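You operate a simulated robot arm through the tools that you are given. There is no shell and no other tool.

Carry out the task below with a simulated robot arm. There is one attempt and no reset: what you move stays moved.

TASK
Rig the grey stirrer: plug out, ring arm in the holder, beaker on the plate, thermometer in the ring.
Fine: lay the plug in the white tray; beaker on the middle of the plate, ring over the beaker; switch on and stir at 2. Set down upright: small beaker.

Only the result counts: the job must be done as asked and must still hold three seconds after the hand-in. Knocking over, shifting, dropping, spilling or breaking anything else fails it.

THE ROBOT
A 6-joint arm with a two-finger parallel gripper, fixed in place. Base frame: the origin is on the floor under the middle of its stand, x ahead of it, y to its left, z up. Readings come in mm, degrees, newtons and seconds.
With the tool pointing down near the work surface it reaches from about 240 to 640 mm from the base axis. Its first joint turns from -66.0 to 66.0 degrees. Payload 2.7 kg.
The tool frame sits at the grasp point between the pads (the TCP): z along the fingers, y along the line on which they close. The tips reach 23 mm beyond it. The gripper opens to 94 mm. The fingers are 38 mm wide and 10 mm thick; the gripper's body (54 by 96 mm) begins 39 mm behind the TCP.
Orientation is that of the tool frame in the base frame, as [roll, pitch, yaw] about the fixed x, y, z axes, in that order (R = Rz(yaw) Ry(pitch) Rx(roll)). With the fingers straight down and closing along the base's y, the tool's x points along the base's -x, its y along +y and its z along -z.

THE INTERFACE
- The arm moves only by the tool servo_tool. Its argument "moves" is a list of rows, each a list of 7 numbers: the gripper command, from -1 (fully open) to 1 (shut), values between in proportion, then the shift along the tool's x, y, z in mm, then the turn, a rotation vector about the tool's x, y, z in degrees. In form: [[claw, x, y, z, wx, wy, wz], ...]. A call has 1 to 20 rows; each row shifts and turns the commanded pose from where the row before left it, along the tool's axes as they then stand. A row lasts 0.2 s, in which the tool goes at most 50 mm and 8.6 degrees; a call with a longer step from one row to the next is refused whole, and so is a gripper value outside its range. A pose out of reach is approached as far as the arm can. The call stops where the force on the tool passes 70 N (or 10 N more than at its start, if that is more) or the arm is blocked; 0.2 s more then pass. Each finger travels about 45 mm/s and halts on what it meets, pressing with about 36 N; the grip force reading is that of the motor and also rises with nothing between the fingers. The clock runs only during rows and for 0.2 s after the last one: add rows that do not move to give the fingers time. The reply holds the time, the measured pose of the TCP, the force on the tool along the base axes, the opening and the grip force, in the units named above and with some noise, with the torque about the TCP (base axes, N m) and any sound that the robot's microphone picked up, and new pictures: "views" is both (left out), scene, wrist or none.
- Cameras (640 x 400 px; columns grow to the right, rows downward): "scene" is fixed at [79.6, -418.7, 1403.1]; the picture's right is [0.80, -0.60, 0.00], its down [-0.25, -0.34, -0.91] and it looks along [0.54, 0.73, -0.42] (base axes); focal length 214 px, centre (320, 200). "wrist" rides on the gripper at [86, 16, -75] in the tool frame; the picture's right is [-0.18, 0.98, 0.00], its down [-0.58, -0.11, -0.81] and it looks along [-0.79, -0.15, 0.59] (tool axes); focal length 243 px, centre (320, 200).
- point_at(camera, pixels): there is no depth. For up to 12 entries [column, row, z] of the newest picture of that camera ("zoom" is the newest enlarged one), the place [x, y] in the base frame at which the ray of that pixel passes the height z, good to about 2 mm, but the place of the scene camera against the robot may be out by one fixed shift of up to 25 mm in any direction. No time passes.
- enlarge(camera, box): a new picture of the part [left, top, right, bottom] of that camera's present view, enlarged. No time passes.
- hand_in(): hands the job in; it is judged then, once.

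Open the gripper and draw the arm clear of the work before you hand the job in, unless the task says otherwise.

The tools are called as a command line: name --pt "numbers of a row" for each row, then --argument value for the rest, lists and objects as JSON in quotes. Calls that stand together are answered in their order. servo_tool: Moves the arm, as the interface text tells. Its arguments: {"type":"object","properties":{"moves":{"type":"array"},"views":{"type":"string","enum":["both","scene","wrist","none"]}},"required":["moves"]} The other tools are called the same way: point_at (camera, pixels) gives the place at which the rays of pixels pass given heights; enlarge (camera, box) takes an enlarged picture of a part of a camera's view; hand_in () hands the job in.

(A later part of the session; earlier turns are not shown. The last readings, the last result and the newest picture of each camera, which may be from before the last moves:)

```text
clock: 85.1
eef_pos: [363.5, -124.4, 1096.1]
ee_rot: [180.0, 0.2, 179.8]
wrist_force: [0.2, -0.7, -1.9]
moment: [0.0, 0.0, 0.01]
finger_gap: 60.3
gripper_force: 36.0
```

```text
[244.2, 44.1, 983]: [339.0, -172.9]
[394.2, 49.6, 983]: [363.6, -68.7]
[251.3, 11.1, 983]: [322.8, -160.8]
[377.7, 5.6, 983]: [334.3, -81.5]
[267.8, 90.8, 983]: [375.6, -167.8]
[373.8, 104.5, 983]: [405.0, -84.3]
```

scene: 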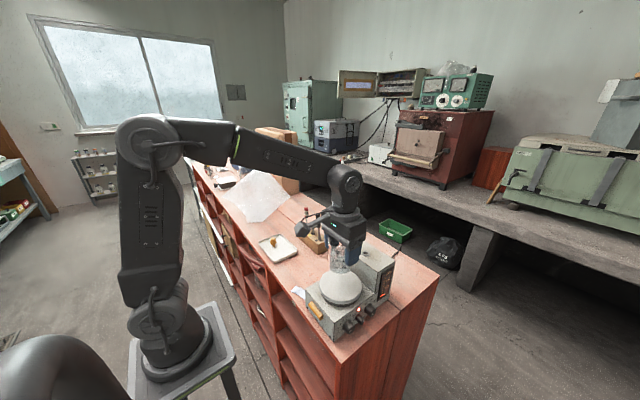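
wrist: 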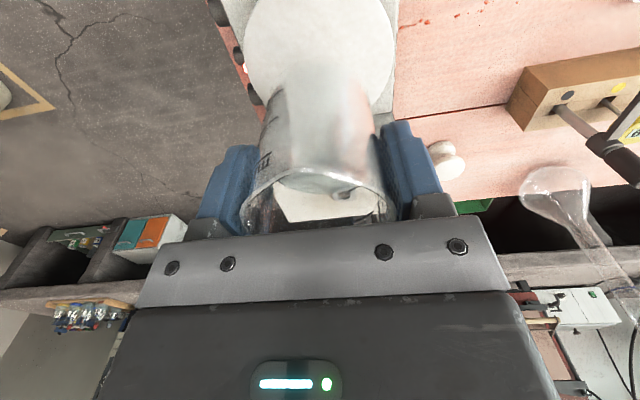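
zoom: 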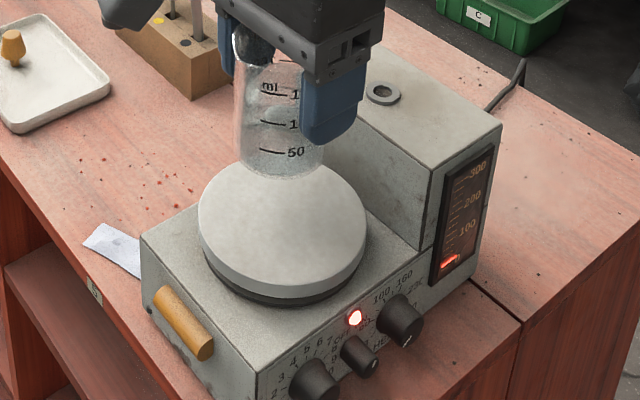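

The fit gives plate centre ≈(364.5,-124), matching the TCP within ~1 mm. Lowering gently to just above contact.

servo_tool --pt "-0.1 -1 0 5 0 0 0" --pt "-0.1 0 0 10 0 0 0" --pt "-0.1 0 0 12 0 0 0" --pt "-0.1 0 0 11 0 0 0" --pt "-0.1 0 0 7 0 0 0" --pt "-0.1 0 0 4 0 0 0" --pt "-0.1 0 0 2 0 0 0" --pt "-0.1 0 0 0 0 0 0" --views "none"

enlarge --camera "scene" --box '[300, 240, 390, 320]'

```text
clock: 86.9
eef_pos: [366.4, -124.1, 1046.3]
ee_rot: [-179.9, 0.1, 179.9]
wrist_force: [0.5, -0.3, -1.8]
moment: [-0.01, -0.02, 0.0]
finger_gap: 60.4
gripper_force: 36.1
```

```text
5.00 times, centred on (345, 280) of scene
```

zoom: 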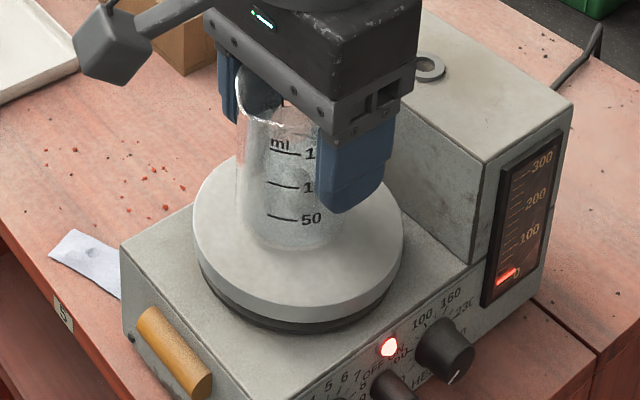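

Beaker hovers just above the plate, well centred. Lowering in 1.5 mm steps to contact.

servo_tool --pt "-0.1 0 0 1.5 0 0 0" --pt "-0.1 0 0 1.5 0 0 0" --pt "-0.1 0 0 0 0 0 0" --views "none"

```text
clock: 87.7
eef_pos: [366.2, -123.8, 1041.5]
ee_rot: [-180.0, 0.3, 180.0]
wrist_force: [-0.2, 0.0, -2.0]
moment: [0.02, -0.04, 0.02]
finger_gap: 60.3
gripper_force: 36.2
```

No contact yet (z=1041.5). Continuing in 1 mm steps.

servo_tool --pt "-0.1 0 0 1 0 0 0" --pt "-0.1 0 0 1 0 0 0" --pt "-0.1 0 0 0 0 0 0" --views "none"

```text
clock: 88.5
eef_pos: [367.7, -124.1, 1039.2]
ee_rot: [-180.0, 0.3, 179.9]
wrist_force: [0.0, 0.1, 0.6]
moment: [-0.03, 0.06, 0.0]
finger_gap: 60.5
gripper_force: 35.6
```

Fz went from -2.0 to +0.6 N, so the beaker rests on the plate. Opening gradually.

servo_tool --pt "-0.25 0 0 0 0 0 0" --pt "-0.32 0 0 0 0 0 0" --pt "-0.4 0 0 0 0 0 0" --pt "-0.6 0 0 0 0 0 0" --pt "-0.9 0 0 0 0 0 0" --pt "-1 0 0 0 0 0 0" --views "both"

enlarge --camera "scene" --box '[300, 240, 390, 320]'

```text
clock: 89.9
eef_pos: [366.4, -124.0, 1040.2]
ee_rot: [-180.0, 0.2, 180.0]
wrist_force: [0.1, -0.1, 1.3]
moment: [0.03, 0.0, 0.0]
finger_gap: 94.1
gripper_force: 0.0
```

scene: 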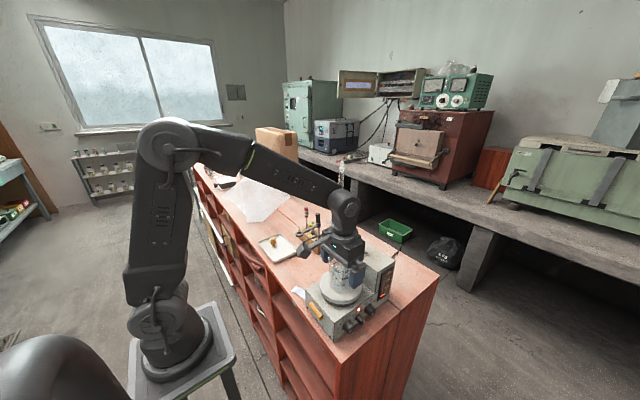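
wrist: 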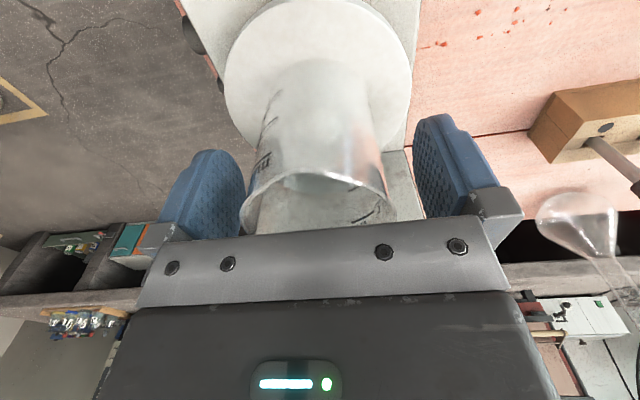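

```text
5.00 times, centred on (345, 280) of scene
```

zoom: 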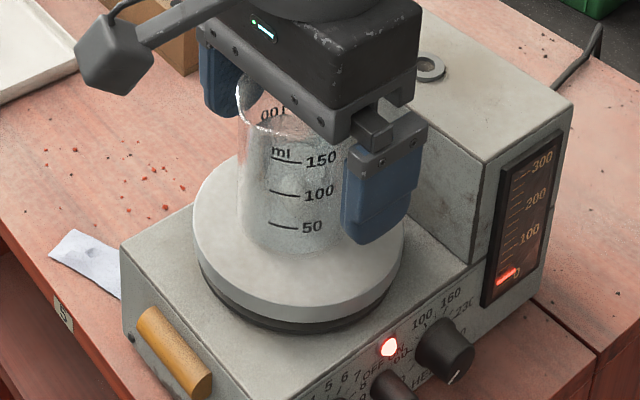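

Released cleanly. Rising straight up.

servo_tool --pt "-1 0 0 -10 0 0 0" --pt "-1 0 0 -25 0 0 0" --pt "-1 0 0 -40 0 0 0" --pt "-1 0 0 -45 0 0 0" --pt "-1 0 0 -30 0 0 0" --pt "-1 0 0 0 0 0 0" --views "wrist"

enlarge --camera "wrist" --box '[220, 0, 420, 125]'

enlarge --camera "scene" --box '[300, 240, 390, 320]'

```text
clock: 91.3
eef_pos: [365.9, -125.1, 1192.0]
ee_rot: [-180.0, 0.2, 179.9]
wrist_force: [0.4, 1.0, 0.6]
moment: [0.02, 0.01, 0.03]
finger_gap: 94.0
gripper_force: 0.0
```

wrist: 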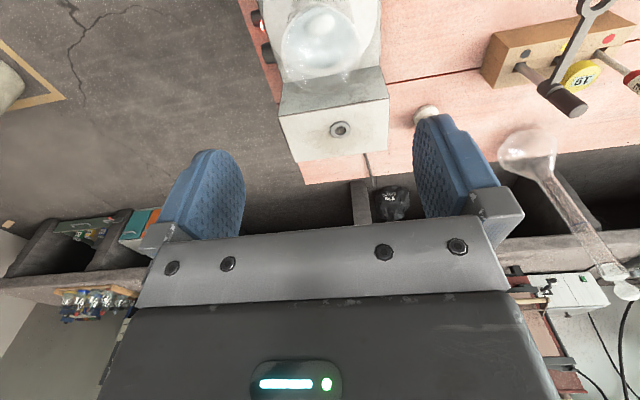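

```text
3.20 times, centred on (320, 62) of wrist
```

zoom: 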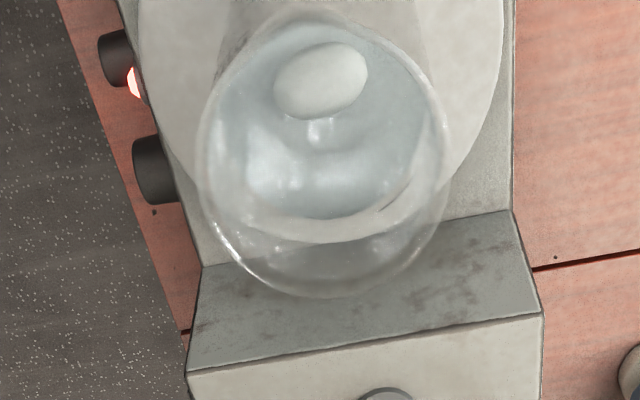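

```text
5.00 times, centred on (345, 280) of scene
```

zoom: 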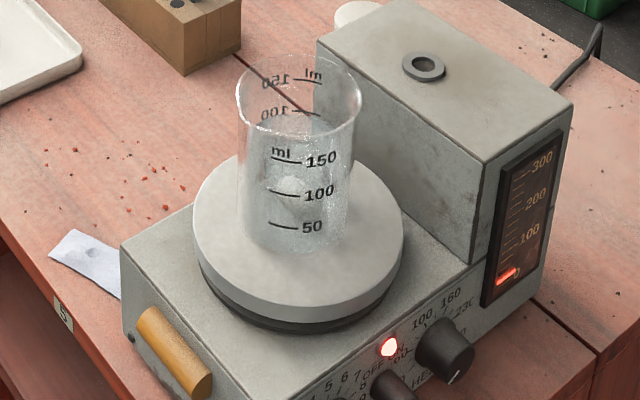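

The beaker is upright and central. Next the ring arm: moving to view the block.

servo_tool --pt "-0.6 5 41 0 0 0 0" --pt "-0.4 5 41 0 0 0 0" --pt "-0.3 5 41 0 0 0 0" --pt "-0.3 5 41 0 0 0 0" --pt "-0.3 5 41 0 0 0 0" --pt "-0.3 5 41 0 0 0 0" --pt "-0.3 0 0 0 0 0 0" --views "wrist"

enlarge --camera "wrist" --box '[240, 50, 440, 200]'

enlarge --camera "scene" --box '[280, 195, 350, 265]'

```text
clock: 92.9
eef_pos: [336.6, 120.9, 1192.1]
ee_rot: [180.0, 0.4, 179.9]
wrist_force: [0.0, 0.0, -1.1]
moment: [0.01, -0.03, 0.02]
finger_gap: 61.1
gripper_force: 0.0
```

wrist: 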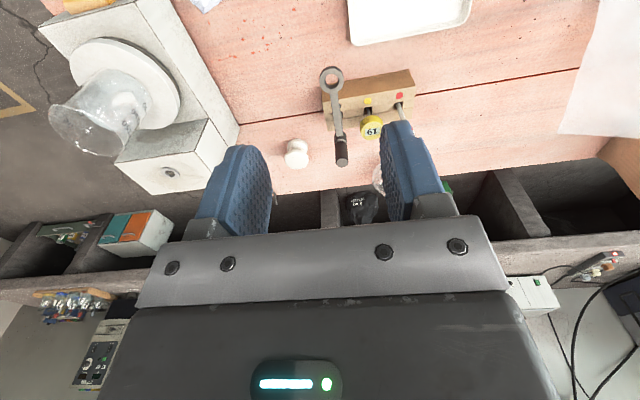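

```text
2.67 times, centred on (340, 125) of wrist
```

zoom: 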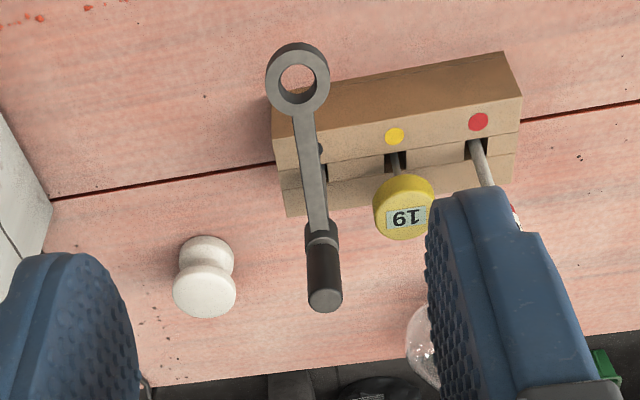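

```text
5.71 times, centred on (315, 230) of scene
```

zoom: 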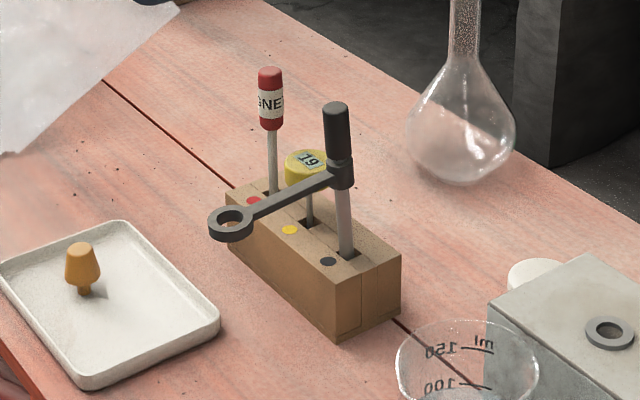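

The ring arm points roughly toward -x already. I'll record rays for the handle top, ring and thermometer head, then take a second view.

point_at --camera "wrist" --pixels '[[331.8, 79.2, 980], [331.8, 79.2, 1000], [342.4, 162.5, 1000], [342.4, 162.5, 1040], [340.8, 138, 980], [340.8, 138, 1000], [371, 128.5, 960], [371, 128.5, 990], [367, 142, 881]]'

servo_tool --pt "-0.3 10 -5 40 0 0 0" --pt "-0.3 10 -5 40 0 0 0" --pt "-0.3 0 0 0 0 0 0" --views "wrist"

enlarge --camera "wrist" --box '[260, 60, 460, 220]'

```text
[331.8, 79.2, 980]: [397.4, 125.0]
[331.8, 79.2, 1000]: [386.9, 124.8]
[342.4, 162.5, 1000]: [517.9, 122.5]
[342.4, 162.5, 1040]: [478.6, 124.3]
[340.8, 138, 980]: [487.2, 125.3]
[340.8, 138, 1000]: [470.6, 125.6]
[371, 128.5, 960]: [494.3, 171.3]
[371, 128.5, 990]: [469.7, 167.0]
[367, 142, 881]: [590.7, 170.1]
```

```text
clock: 93.7
eef_pos: [314.7, 111.0, 1109.8]
ee_rot: [-179.9, 0.2, 180.0]
wrist_force: [-0.4, -0.9, 0.4]
moment: [0.01, 0.02, 0.02]
finger_gap: 60.8
gripper_force: 0.0
```

wrist: 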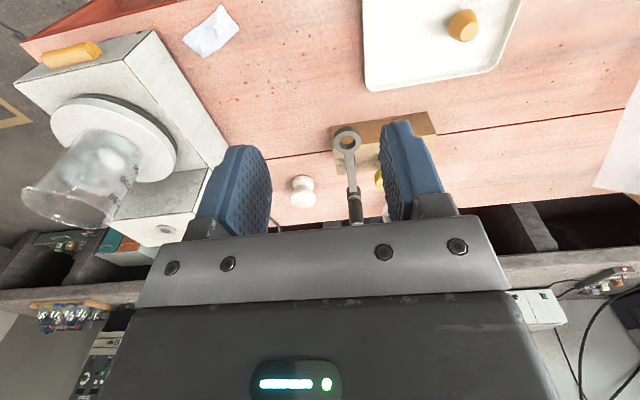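

```text
2.50 times, centred on (360, 140) of wrist
```

zoom: 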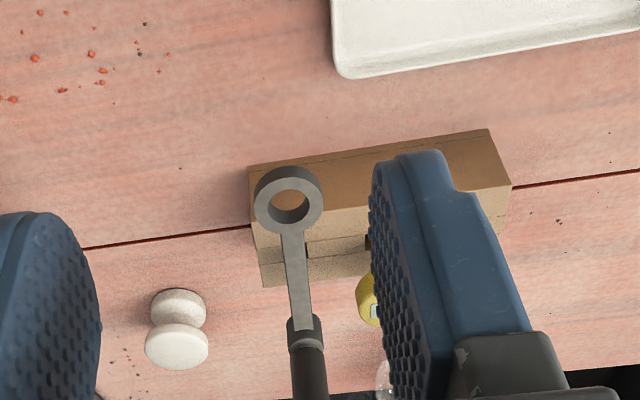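

Second-view rays for the ring and the collar joint.

point_at --camera "wrist" --pixels '[[347.6, 140, 980], [347.6, 140, 1000], [352.8, 192.8, 980], [352.8, 192.8, 1000], [354, 220, 1000], [354, 220, 1040]]'

```text
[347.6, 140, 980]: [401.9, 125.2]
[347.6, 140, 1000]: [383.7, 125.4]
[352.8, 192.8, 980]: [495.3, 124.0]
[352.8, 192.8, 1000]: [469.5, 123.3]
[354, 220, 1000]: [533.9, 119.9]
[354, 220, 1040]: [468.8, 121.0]
```

Ring at ≈(391,125,992), arm joint near (474,124,997), handle top ≈1042. I'll move closer above the handle and re-check.

servo_tool --pt "0.3 -40 5 0 0 0 0" --pt "0.36 -40 5 0 0 0 0" --pt "0.36 -20 0 0 0 0 0" --pt "0.36 0 0 0 0 0 0" --views "wrist"

enlarge --camera "wrist" --box '[250, 60, 410, 220]'

```text
clock: 94.7
eef_pos: [417.4, 121.0, 1111.3]
ee_rot: [-179.9, 0.3, 179.9]
wrist_force: [-0.1, 0.1, -0.5]
moment: [0.01, 0.03, 0.01]
finger_gap: 30.3
gripper_force: 0.0
```

wrist: 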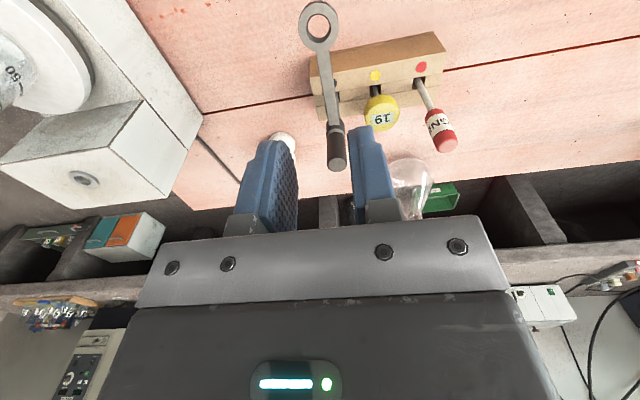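

```text
2.50 times, centred on (330, 140) of wrist
```

zoom: 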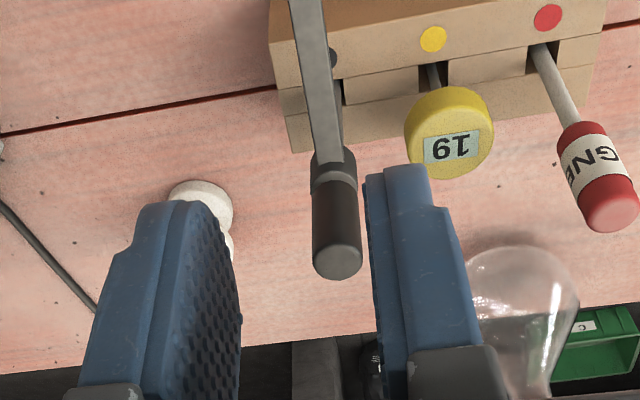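

Moving on to nearly above the handle for a steeper view (tips stay well above its top).

servo_tool --pt "0.36 -30 1.5 0 0 0 0" --pt "0.36 -28 1.5 0 0 0 0" --pt "0.36 0 0 0 0 0 0" --views "wrist"

enlarge --camera "wrist" --box '[250, 40, 410, 200]'

```text
clock: 95.5
eef_pos: [476.4, 124.8, 1111.0]
ee_rot: [-180.0, 0.2, 179.9]
wrist_force: [-0.9, -0.2, 0.1]
moment: [0.04, -0.02, 0.02]
finger_gap: 30.1
gripper_force: 0.1
```

wrist: 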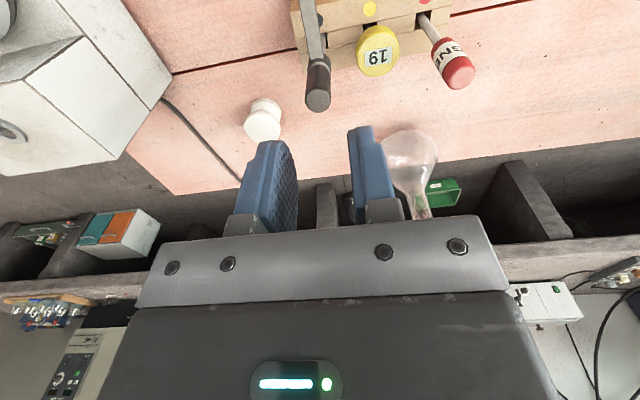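

```text
2.50 times, centred on (330, 120) of wrist
```

zoom: 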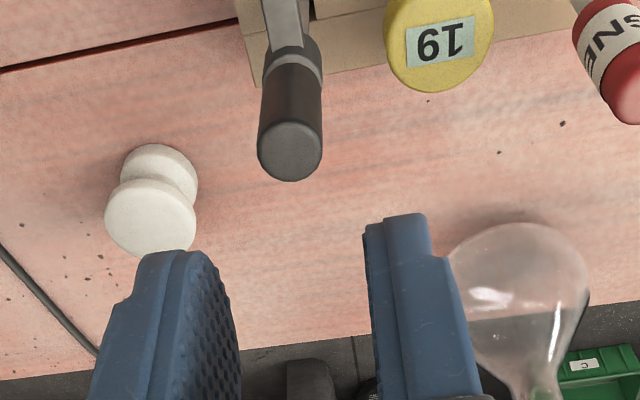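

Handle top at ≈(473.5,123.8,1046.5), diameter ≈16. Centring and descending to TCP z≈1031.

servo_tool --pt "0.36 2.9 -1.0 20 0 0 0" --pt "0.36 0 0 25 0 0 0" --pt "0.36 0 0 20 0 0 0" --pt "0.36 0 0 15 0 0 0" --pt "0.36 0 0 0 0 0 0" --views "wrist"

enlarge --camera "wrist" --box '[240, 80, 400, 220]'

enlarge --camera "scene" --box '[280, 195, 350, 265]'

```text
clock: 96.7
eef_pos: [471.9, 125.2, 1031.9]
ee_rot: [-180.0, 0.3, 179.9]
wrist_force: [-1.1, -0.9, 0.8]
moment: [0.01, 0.0, 0.01]
finger_gap: 30.4
gripper_force: 0.1
```

wrist: 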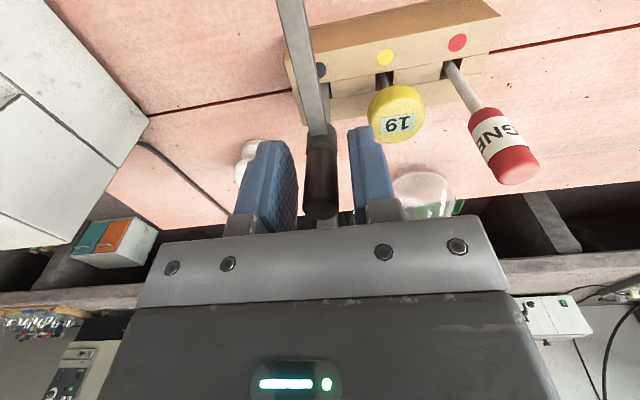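

```text
2.86 times, centred on (320, 150) of wrist
```

zoom: 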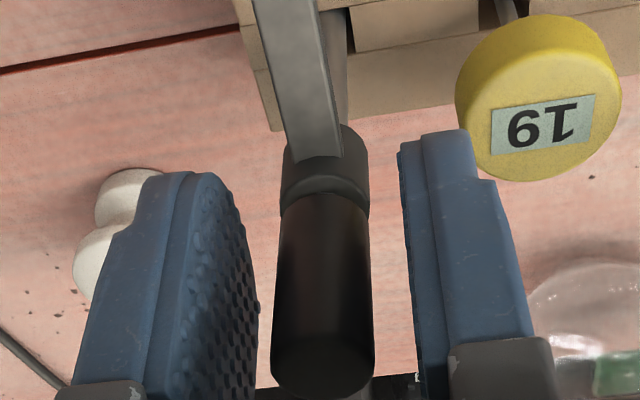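

```text
5.71 times, centred on (315, 230) of scene
```

zoom: 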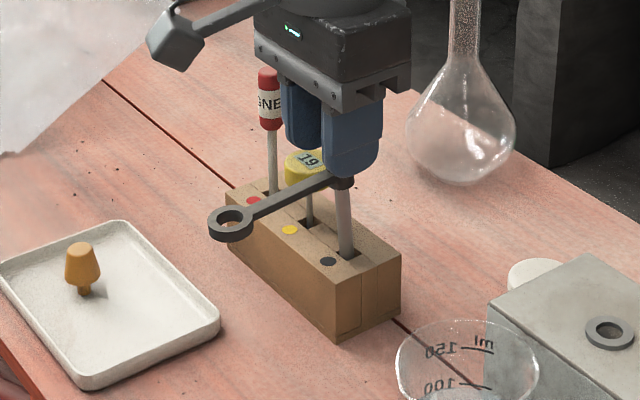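

The handle is centred between the pads. Closing on it.

servo_tool --pt "0.7 0 0 0 0 0 0" --pt "0.9 0 0 0 0 0 0" --pt "0.9 0 0 0 0 0 0" --views "none"

```text
clock: 97.5
eef_pos: [472.3, 124.4, 1032.1]
ee_rot: [180.0, 0.2, 179.9]
wrist_force: [-0.2, 0.0, 0.1]
moment: [-0.01, -0.04, 0.0]
finger_gap: 16.4
gripper_force: 35.3
```

Gripped at 16.4 mm with no side force. Lifting straight up.

servo_tool --pt "0.9 0 0 -5 0 0 0" --pt "0.9 0 0 -10 0 0 0" --pt "0.9 0 0 -20 0 0 0" --pt "0.9 0 0 -30 0 0 0" --pt "0.9 0 0 -35 0 0 0" --pt "0.9 0 0 -35 0 0 0" --pt "0.9 0 0 -35 0 0 0" --pt "0.9 0 0 0 0 0 0" --views "both"

enlarge --camera "wrist" --box '[200, 20, 440, 220]'

enlarge --camera "scene" --box '[270, 170, 370, 270]'

```text
clock: 99.3
eef_pos: [471.8, 124.5, 1199.9]
ee_rot: [-180.0, 0.2, 179.9]
wrist_force: [-0.3, 0.2, -0.5]
moment: [-0.03, -0.01, -0.02]
finger_gap: 16.1
gripper_force: 36.3
```

scene: 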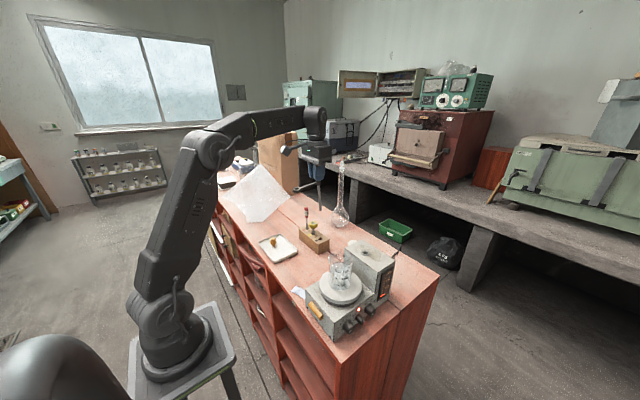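
wrist: 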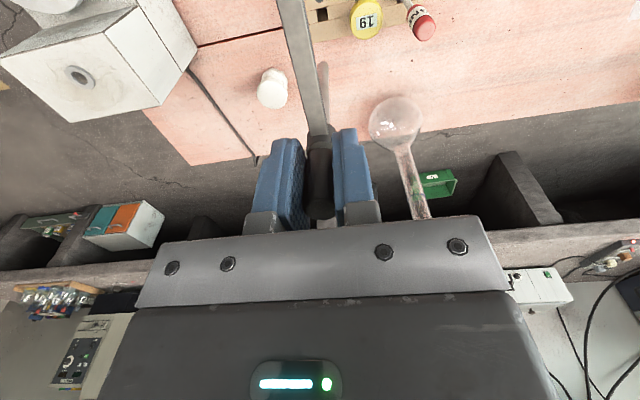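

```text
2.00 times, centred on (320, 120) of wrist
```

zoom: 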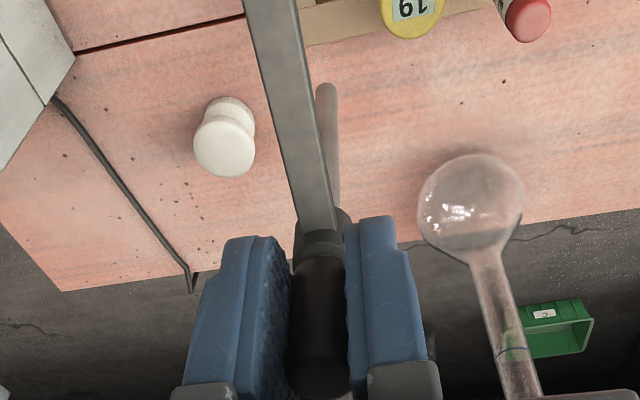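

```text
4.00 times, centred on (320, 220) of scene
```

zoom: 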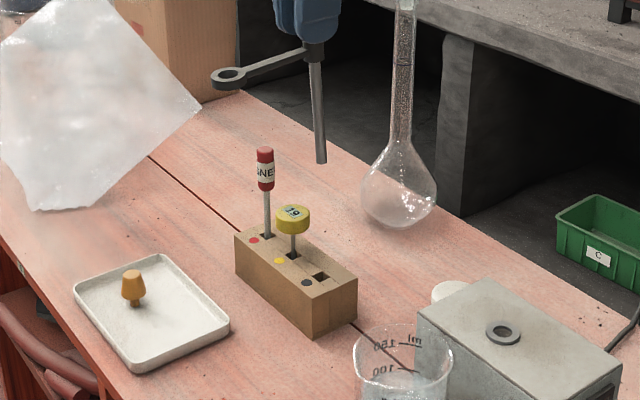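

Lifted cleanly, but the rod looks tilted a few degrees (ring end drooping). I'll enlarge to quantify.

enlarge --camera "scene" --box '[290, 165, 340, 220]'

enlarge --camera "wrist" --box '[270, 40, 370, 200]'

```text
7.27 times, centred on (315, 192) of scene
```

zoom: 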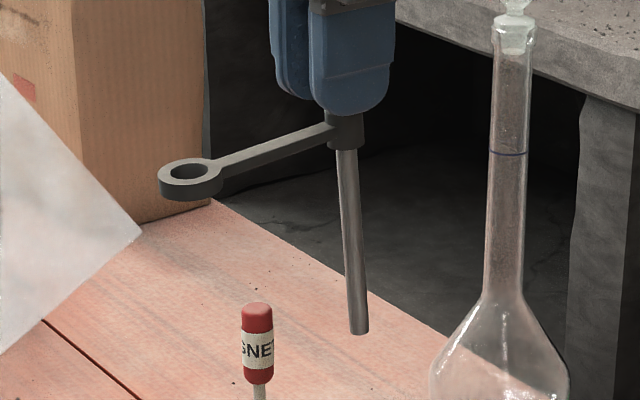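

```text
2.50 times, centred on (320, 120) of wrist
```

zoom: 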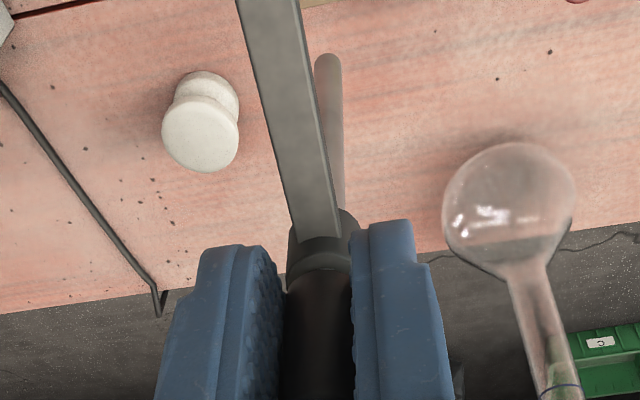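

The rod is tilted ≈4.6° (tip +11 mm in x, ~140 mm below the TCP). I'll carry it over near the holder first, then compensate the tilt.

servo_tool --pt "0.9 0 0 -15 0 0 0" --pt "0.9 0 -15 -5 0 0 0" --pt "0.9 1 -30 0 0 0 0" --pt "0.9 2 -35 0 0 0 0" --pt "0.9 2 -35 0 0 0 0" --pt "0.9 2 -35 0 0 0 0" --pt "0.9 2 -35 0 0 0 0" --pt "0.9 2 -33 0 0 0 0" --pt "0.9 0.5 -18 0 0 0 0" --pt "0.9 0 -7 0 0 0 0" --pt "0.9 0 0 0 0 4.6 0" --pt "0.9 0 0 0 0 0 -3" --pt "0.9 0 0 0 0 0 0" --views "both"

enlarge --camera "wrist" --box '[240, 0, 400, 200]'

enlarge --camera "scene" --box '[310, 185, 400, 305]'

```text
clock: 102.1
eef_pos: [458.9, -118.2, 1219.6]
ee_rot: [179.7, -4.4, -177.1]
wrist_force: [-0.3, -0.5, -2.0]
moment: [-0.03, -0.05, 0.01]
finger_gap: 16.0
gripper_force: 35.5
```

scene: 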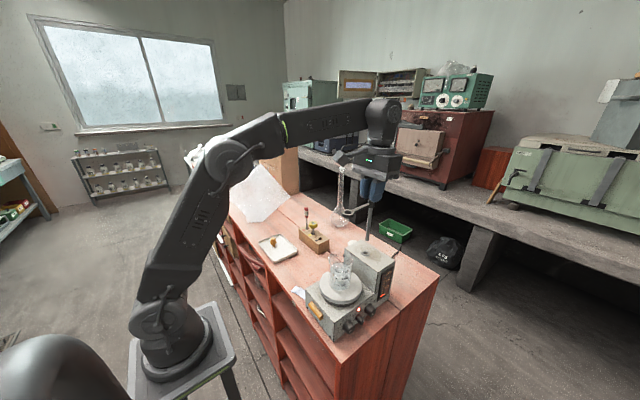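
wrist: 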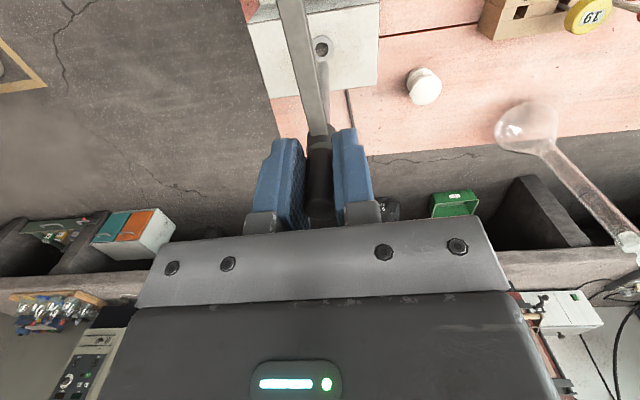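

```text
2.00 times, centred on (320, 100) of wrist
```

zoom: 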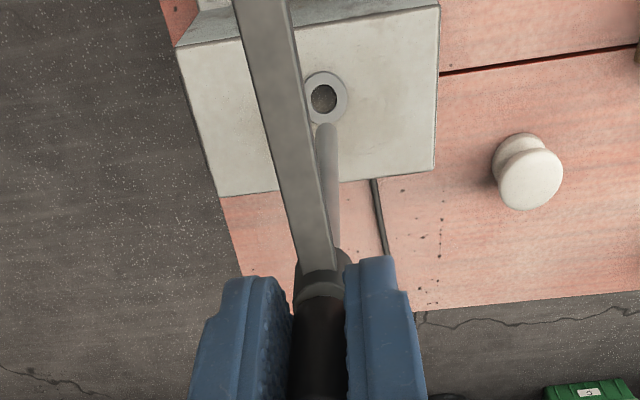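

```text
3.33 times, centred on (355, 245) of scene
```

zoom: 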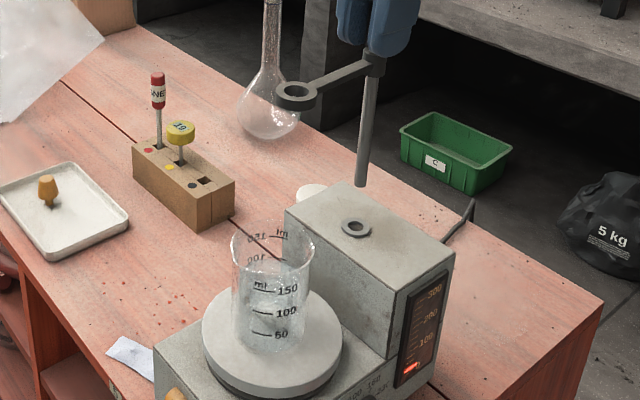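

The rod is now vertical. Querying the hole (z≈1034) and rod tip (z≈1079) positions.

point_at --camera "wrist" --pixels '[[321.5, 49, 1029], [321.5, 49, 1034], [323.5, 63.5, 1079], [323.5, 63.5, 1085]]'

enlarge --camera "wrist" --box '[300, 30, 350, 80]'

```text
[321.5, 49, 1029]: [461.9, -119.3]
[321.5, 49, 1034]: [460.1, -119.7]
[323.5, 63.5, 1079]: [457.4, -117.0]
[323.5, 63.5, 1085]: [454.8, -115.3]
```

```text
8.00 times, centred on (325, 55) of wrist
```

zoom: 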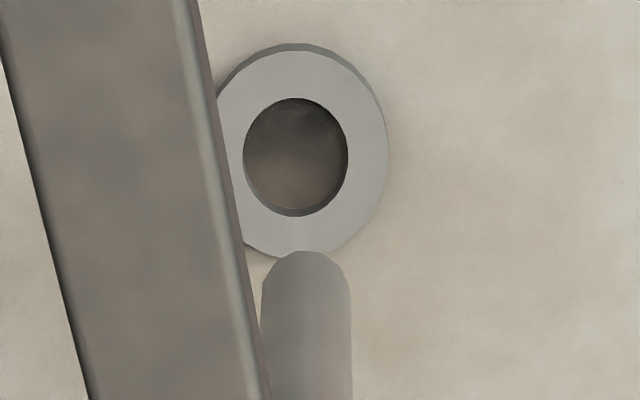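

The hole is ≈12.7 mm, the rod ≈9.5 mm. I'll shift (0.7,-2.2) mm and lower 33 mm so the tip is just above the collar, then compare directly.

servo_tool --pt "0.9 -1.7 -1.1 11 0 0 0" --pt "0.9 -1.6 -1.1 12 0 0 0" --pt "0.9 -0.8 0 10 0 0 0" --pt "0.9 0 0 0 0 0 0" --views "both"

enlarge --camera "wrist" --box '[295, 30, 365, 90]'

enlarge --camera "scene" --box '[340, 205, 390, 265]'

```text
clock: 103.1
eef_pos: [461.0, -121.3, 1186.7]
ee_rot: [179.8, -4.3, -177.1]
wrist_force: [-0.1, -0.2, -1.6]
moment: [0.02, -0.01, 0.01]
finger_gap: 16.1
gripper_force: 36.2
```

scene: 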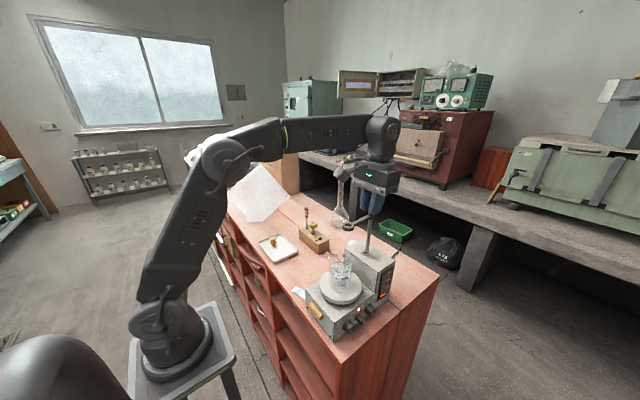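
wrist: 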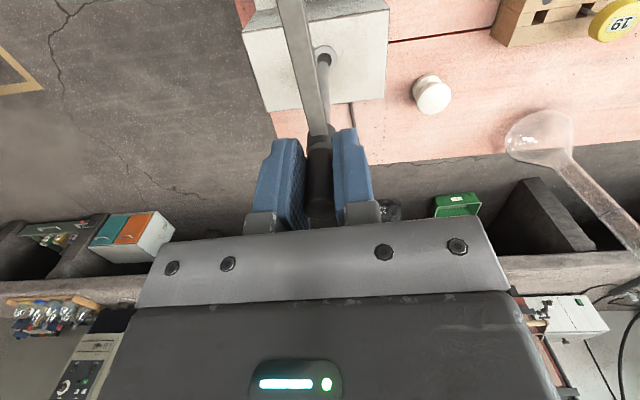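

```text
6.67 times, centred on (330, 60) of wrist
```

zoom: 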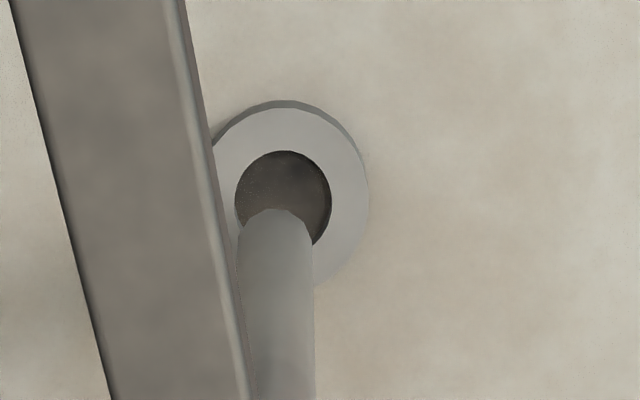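

```text
6.67 times, centred on (365, 235) of scene
```

zoom: 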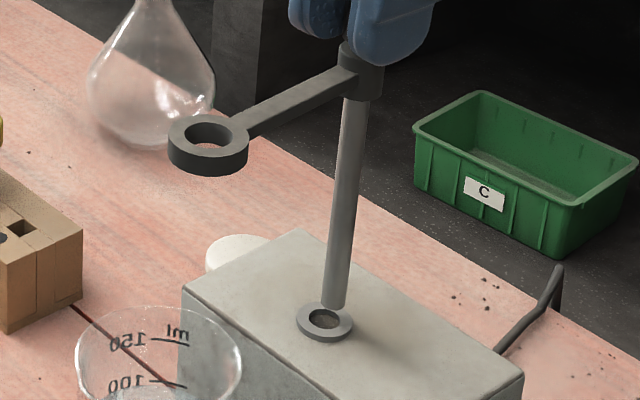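

Both views agree the tip is ≈6 mm above the collar and ≈3.5 mm too far +x. I'll correct (-3.3,+0.5) and re-check.

servo_tool --pt "0.9 3.26 0.67 0.25 0 0 0" --pt "0.9 0 0 0 0 0 0" --pt "0.9 0 0 0 0 0 0" --views "wrist"

enlarge --camera "wrist" --box '[295, 30, 365, 90]'

enlarge --camera "scene" --box '[350, 230, 380, 260]'

```text
clock: 103.9
eef_pos: [456.0, -120.4, 1187.0]
ee_rot: [179.7, -4.5, -177.0]
wrist_force: [-0.3, 0.1, -1.1]
moment: [-0.01, -0.01, 0.0]
finger_gap: 16.1
gripper_force: 36.0
```

wrist: 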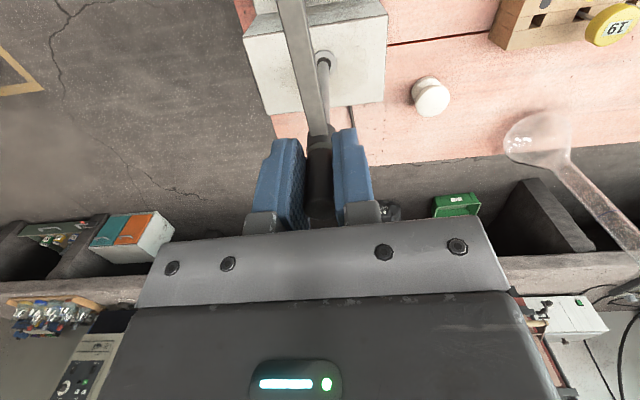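

```text
6.67 times, centred on (330, 60) of wrist
```

zoom: 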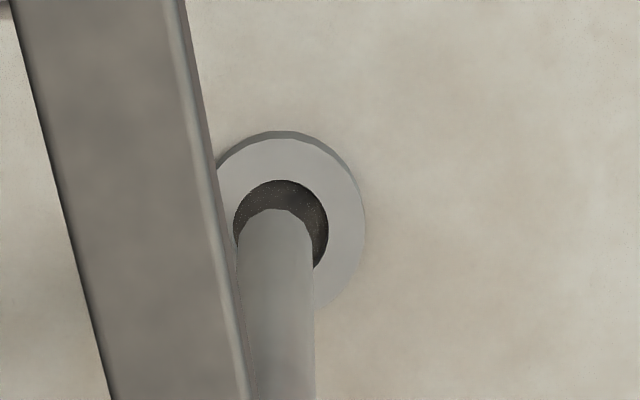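

```text
13.33 times, centred on (365, 245) of scene
```

zoom: 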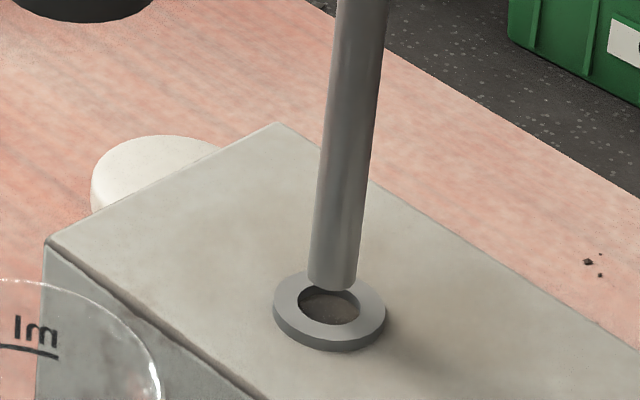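

Now aligned in both views. Descending vertically 10 mm to enter the hole, watching force.

servo_tool --pt "0.9 -0.27 0.2 3.5 0 0 0" --pt "0.9 -0.27 0 3.5 0 0 0" --pt "0.9 -0.23 0 3 0 0 0" --pt "0.9 0 0 0 0 0 0" --views "wrist"

enlarge --camera "scene" --box '[350, 230, 380, 260]'

enlarge --camera "wrist" --box '[295, 30, 365, 90]'

```text
clock: 104.9
eef_pos: [457.2, -119.8, 1176.6]
ee_rot: [179.8, -4.4, -177.1]
wrist_force: [0.0, 0.3, -1.9]
moment: [0.0, 0.01, 0.0]
finger_gap: 15.9
gripper_force: 35.8
```

wrist: 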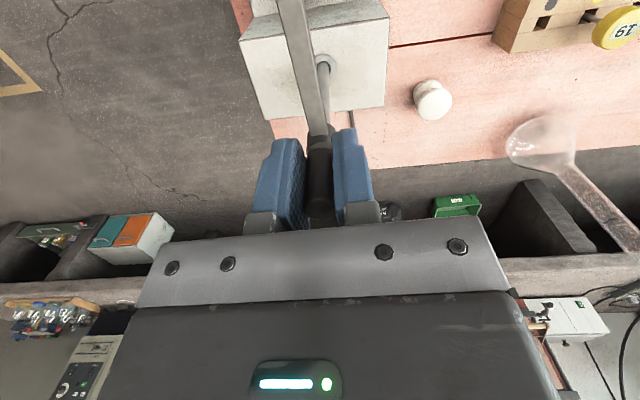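

```text
13.33 times, centred on (365, 245) of scene
```

zoom: 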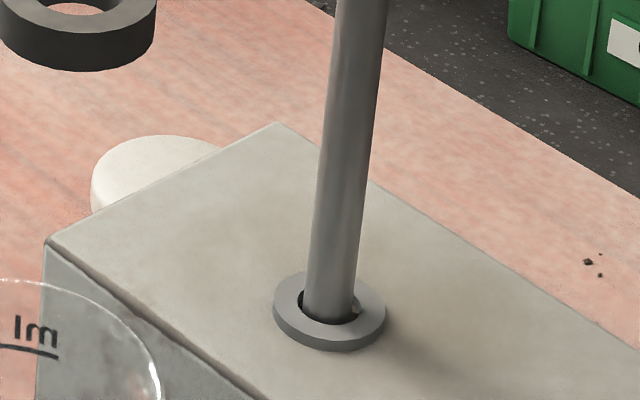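

```text
6.67 times, centred on (330, 60) of wrist
```

zoom: 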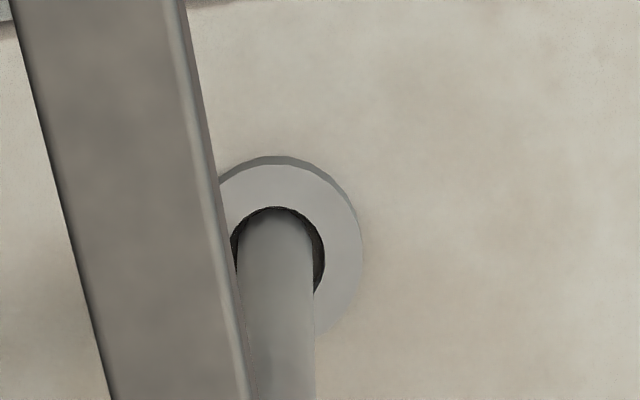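

The rod has entered the hole with no force. Nudging slightly (+0.4,+0.4) and continuing down in small steps.

servo_tool --pt "0.9 -0.7 0.4 4 0 0 0" --pt "0.9 -0.31 0 4 0 0 0" --pt "0.9 -0.31 0 4 0 0 0" --pt "0.9 0 0 0 0 0 0" --views "none"

enlarge --camera "scene" --box '[340, 205, 390, 265]'

```text
clock: 105.9
eef_pos: [457.9, -120.3, 1164.8]
ee_rot: [179.9, -4.3, -177.1]
wrist_force: [-0.3, -0.5, -1.7]
moment: [0.0, -0.01, -0.01]
finger_gap: 16.3
gripper_force: 36.1
```

```text
6.67 times, centred on (365, 235) of scene
```

zoom: 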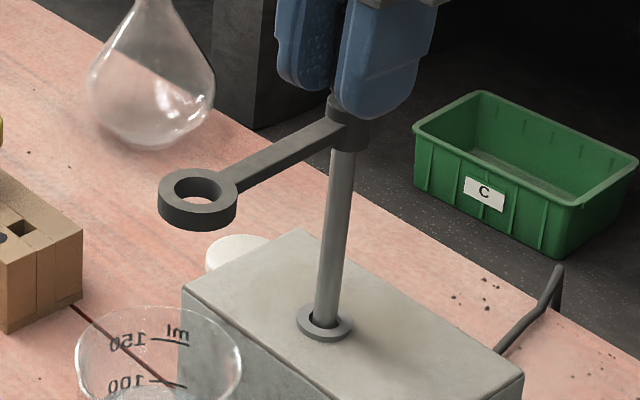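

No resistance, ~16 mm inserted. Continuing another 12 mm.

servo_tool --pt "0.9 -0.31 0 4 0 0 0" --pt "0.9 -0.31 0 4 0 0 0" --pt "0.9 -0.31 0 4 0 0 0" --pt "0.9 0 0 0 0 0 0" --views "none"

```text
clock: 106.9
eef_pos: [457.8, -120.1, 1151.8]
ee_rot: [179.8, -4.2, -177.1]
wrist_force: [0.2, 0.3, -2.2]
moment: [-0.03, 0.01, 0.0]
finger_gap: 16.1
gripper_force: 36.0
```

servo_tool --pt "0.9 -0.31 0 4 0 0 0" --pt "0.9 -0.31 0 4 0 0 0" --pt "0.9 0 0 0 0 0 0" --views "wrist"

enlarge --camera "scene" --box '[330, 200, 390, 270]'

```text
clock: 107.7
eef_pos: [457.4, -120.3, 1145.3]
ee_rot: [179.7, -4.3, -177.2]
wrist_force: [0.0, 0.0, -1.4]
moment: [0.02, -0.03, 0.0]
finger_gap: 16.0
gripper_force: 36.2
```

wrist: 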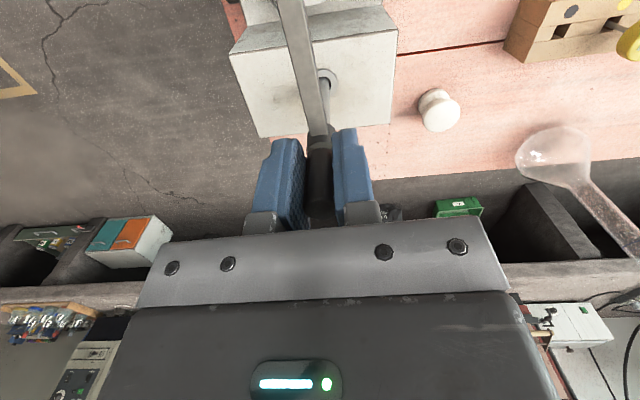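

```text
5.71 times, centred on (360, 235) of scene
```

zoom: 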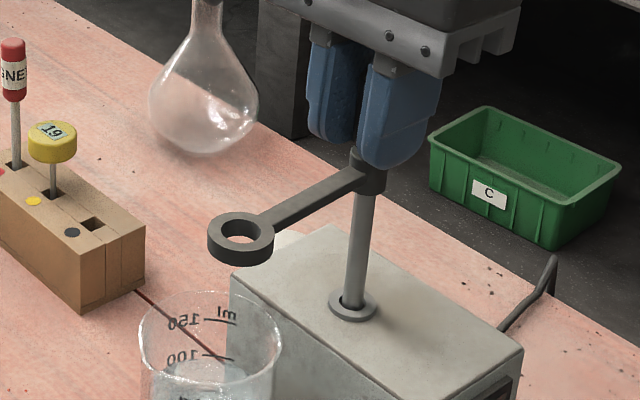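

Still free at ~35 mm depth. Continuing in 4 mm steps until a stop is felt.

servo_tool --pt "0.9 -0.31 0 4 0 0 0" --pt "0.9 -0.31 0 4 0 0 0" --pt "0.9 0 0 0 0 0 0" --views "none"

```text
clock: 108.5
eef_pos: [457.8, -120.4, 1138.3]
ee_rot: [179.7, -4.3, -177.2]
wrist_force: [0.8, 1.0, -1.3]
moment: [-0.02, 0.0, -0.01]
finger_gap: 16.2
gripper_force: 35.7
```

servo_tool --pt "0.9 -0.31 0 4 0 0 0" --pt "0.9 -0.31 0 4 0 0 0" --pt "0.9 0 0 0 0 0 0" --views "none"

```text
clock: 109.3
eef_pos: [457.6, -120.2, 1128.4]
ee_rot: [179.8, -4.3, -177.1]
wrist_force: [0.4, 0.8, -0.3]
moment: [0.01, 0.01, 0.05]
finger_gap: 15.9
gripper_force: 36.1
```

Fz changed slightly (-0.3). Checking the picture before the next step.

servo_tool --pt "0.9 -0.15 0 2 0 0 0" --pt "0.9 0 0 0 0 0 0" --views "wrist"

enlarge --camera "scene" --box '[320, 205, 390, 285]'

```text
clock: 109.9
eef_pos: [458.6, -119.7, 1126.1]
ee_rot: [179.8, -4.4, -177.1]
wrist_force: [-0.2, -0.5, -0.6]
moment: [0.02, -0.01, 0.02]
finger_gap: 16.1
gripper_force: 36.2
```

wrist: 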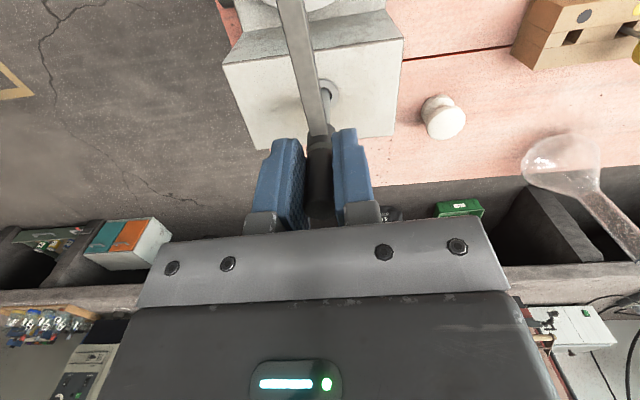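

```text
5.00 times, centred on (355, 245) of scene
```

zoom: 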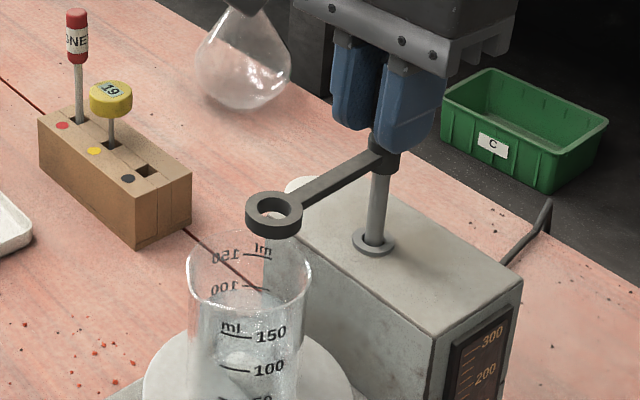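

The ring is coming down over the beaker with clearance. Continuing in small steps.

servo_tool --pt "0.9 -0.23 0 3 0 0 0" --pt "0.9 0 0 0 0 0 0" --views "none"

```text
clock: 110.5
eef_pos: [458.8, -119.7, 1125.9]
ee_rot: [179.9, -4.1, -177.1]
wrist_force: [-3.4, 0.9, 17.9]
moment: [0.14, 0.33, -0.02]
finger_gap: 16.2
gripper_force: 36.1
```

Bottom contact at 18 N with TCP z≈1126. Easing 1 mm and opening to release.

servo_tool --pt "0.9 0.08 0 -1.2 0 0 0" --pt "0.6 0 0 0 0 0 0" --pt "0.4 0 0 0 0 0 0" --pt "0.2 0 0 0 0 0 0" --pt "0.2 0 0 0 0 0 0" --views "both"

enlarge --camera "scene" --box '[320, 205, 390, 285]'

enlarge --camera "wrist" --box '[240, 0, 400, 220]'

```text
clock: 111.7
eef_pos: [456.8, -119.0, 1125.7]
ee_rot: [179.8, -4.2, -177.1]
wrist_force: [0.2, -0.1, 0.4]
moment: [0.0, 0.02, 0.03]
finger_gap: 37.8
gripper_force: 0.0
```

scene: 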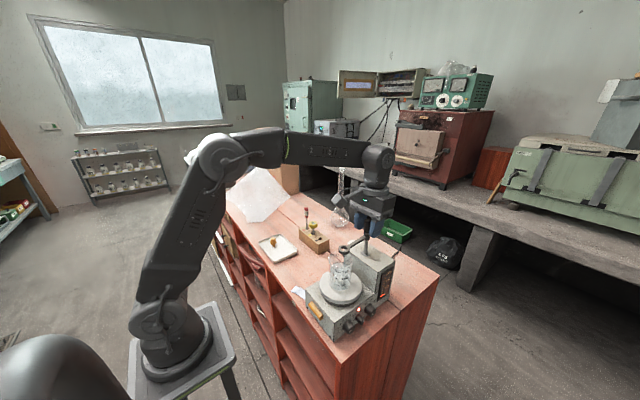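
wrist: 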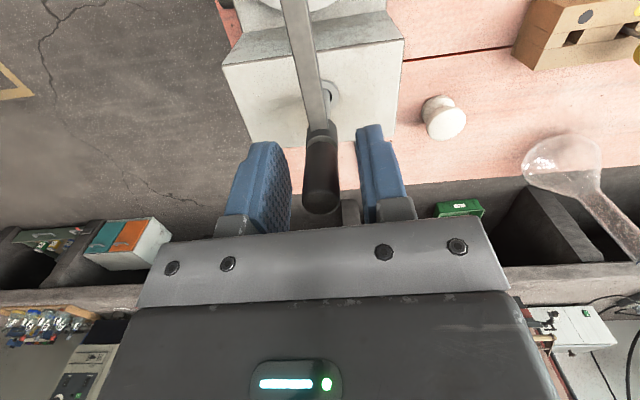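

```text
5.00 times, centred on (355, 245) of scene
```

zoom: 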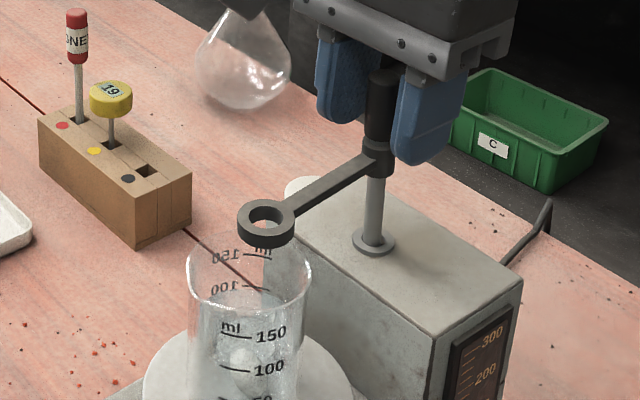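

```text
1.82 times, centred on (320, 110) of wrist
```

zoom: 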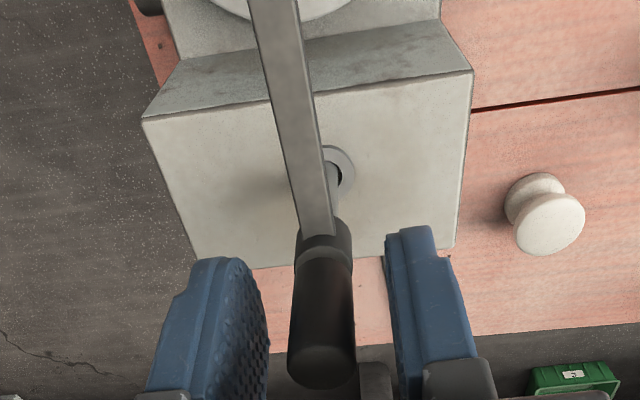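

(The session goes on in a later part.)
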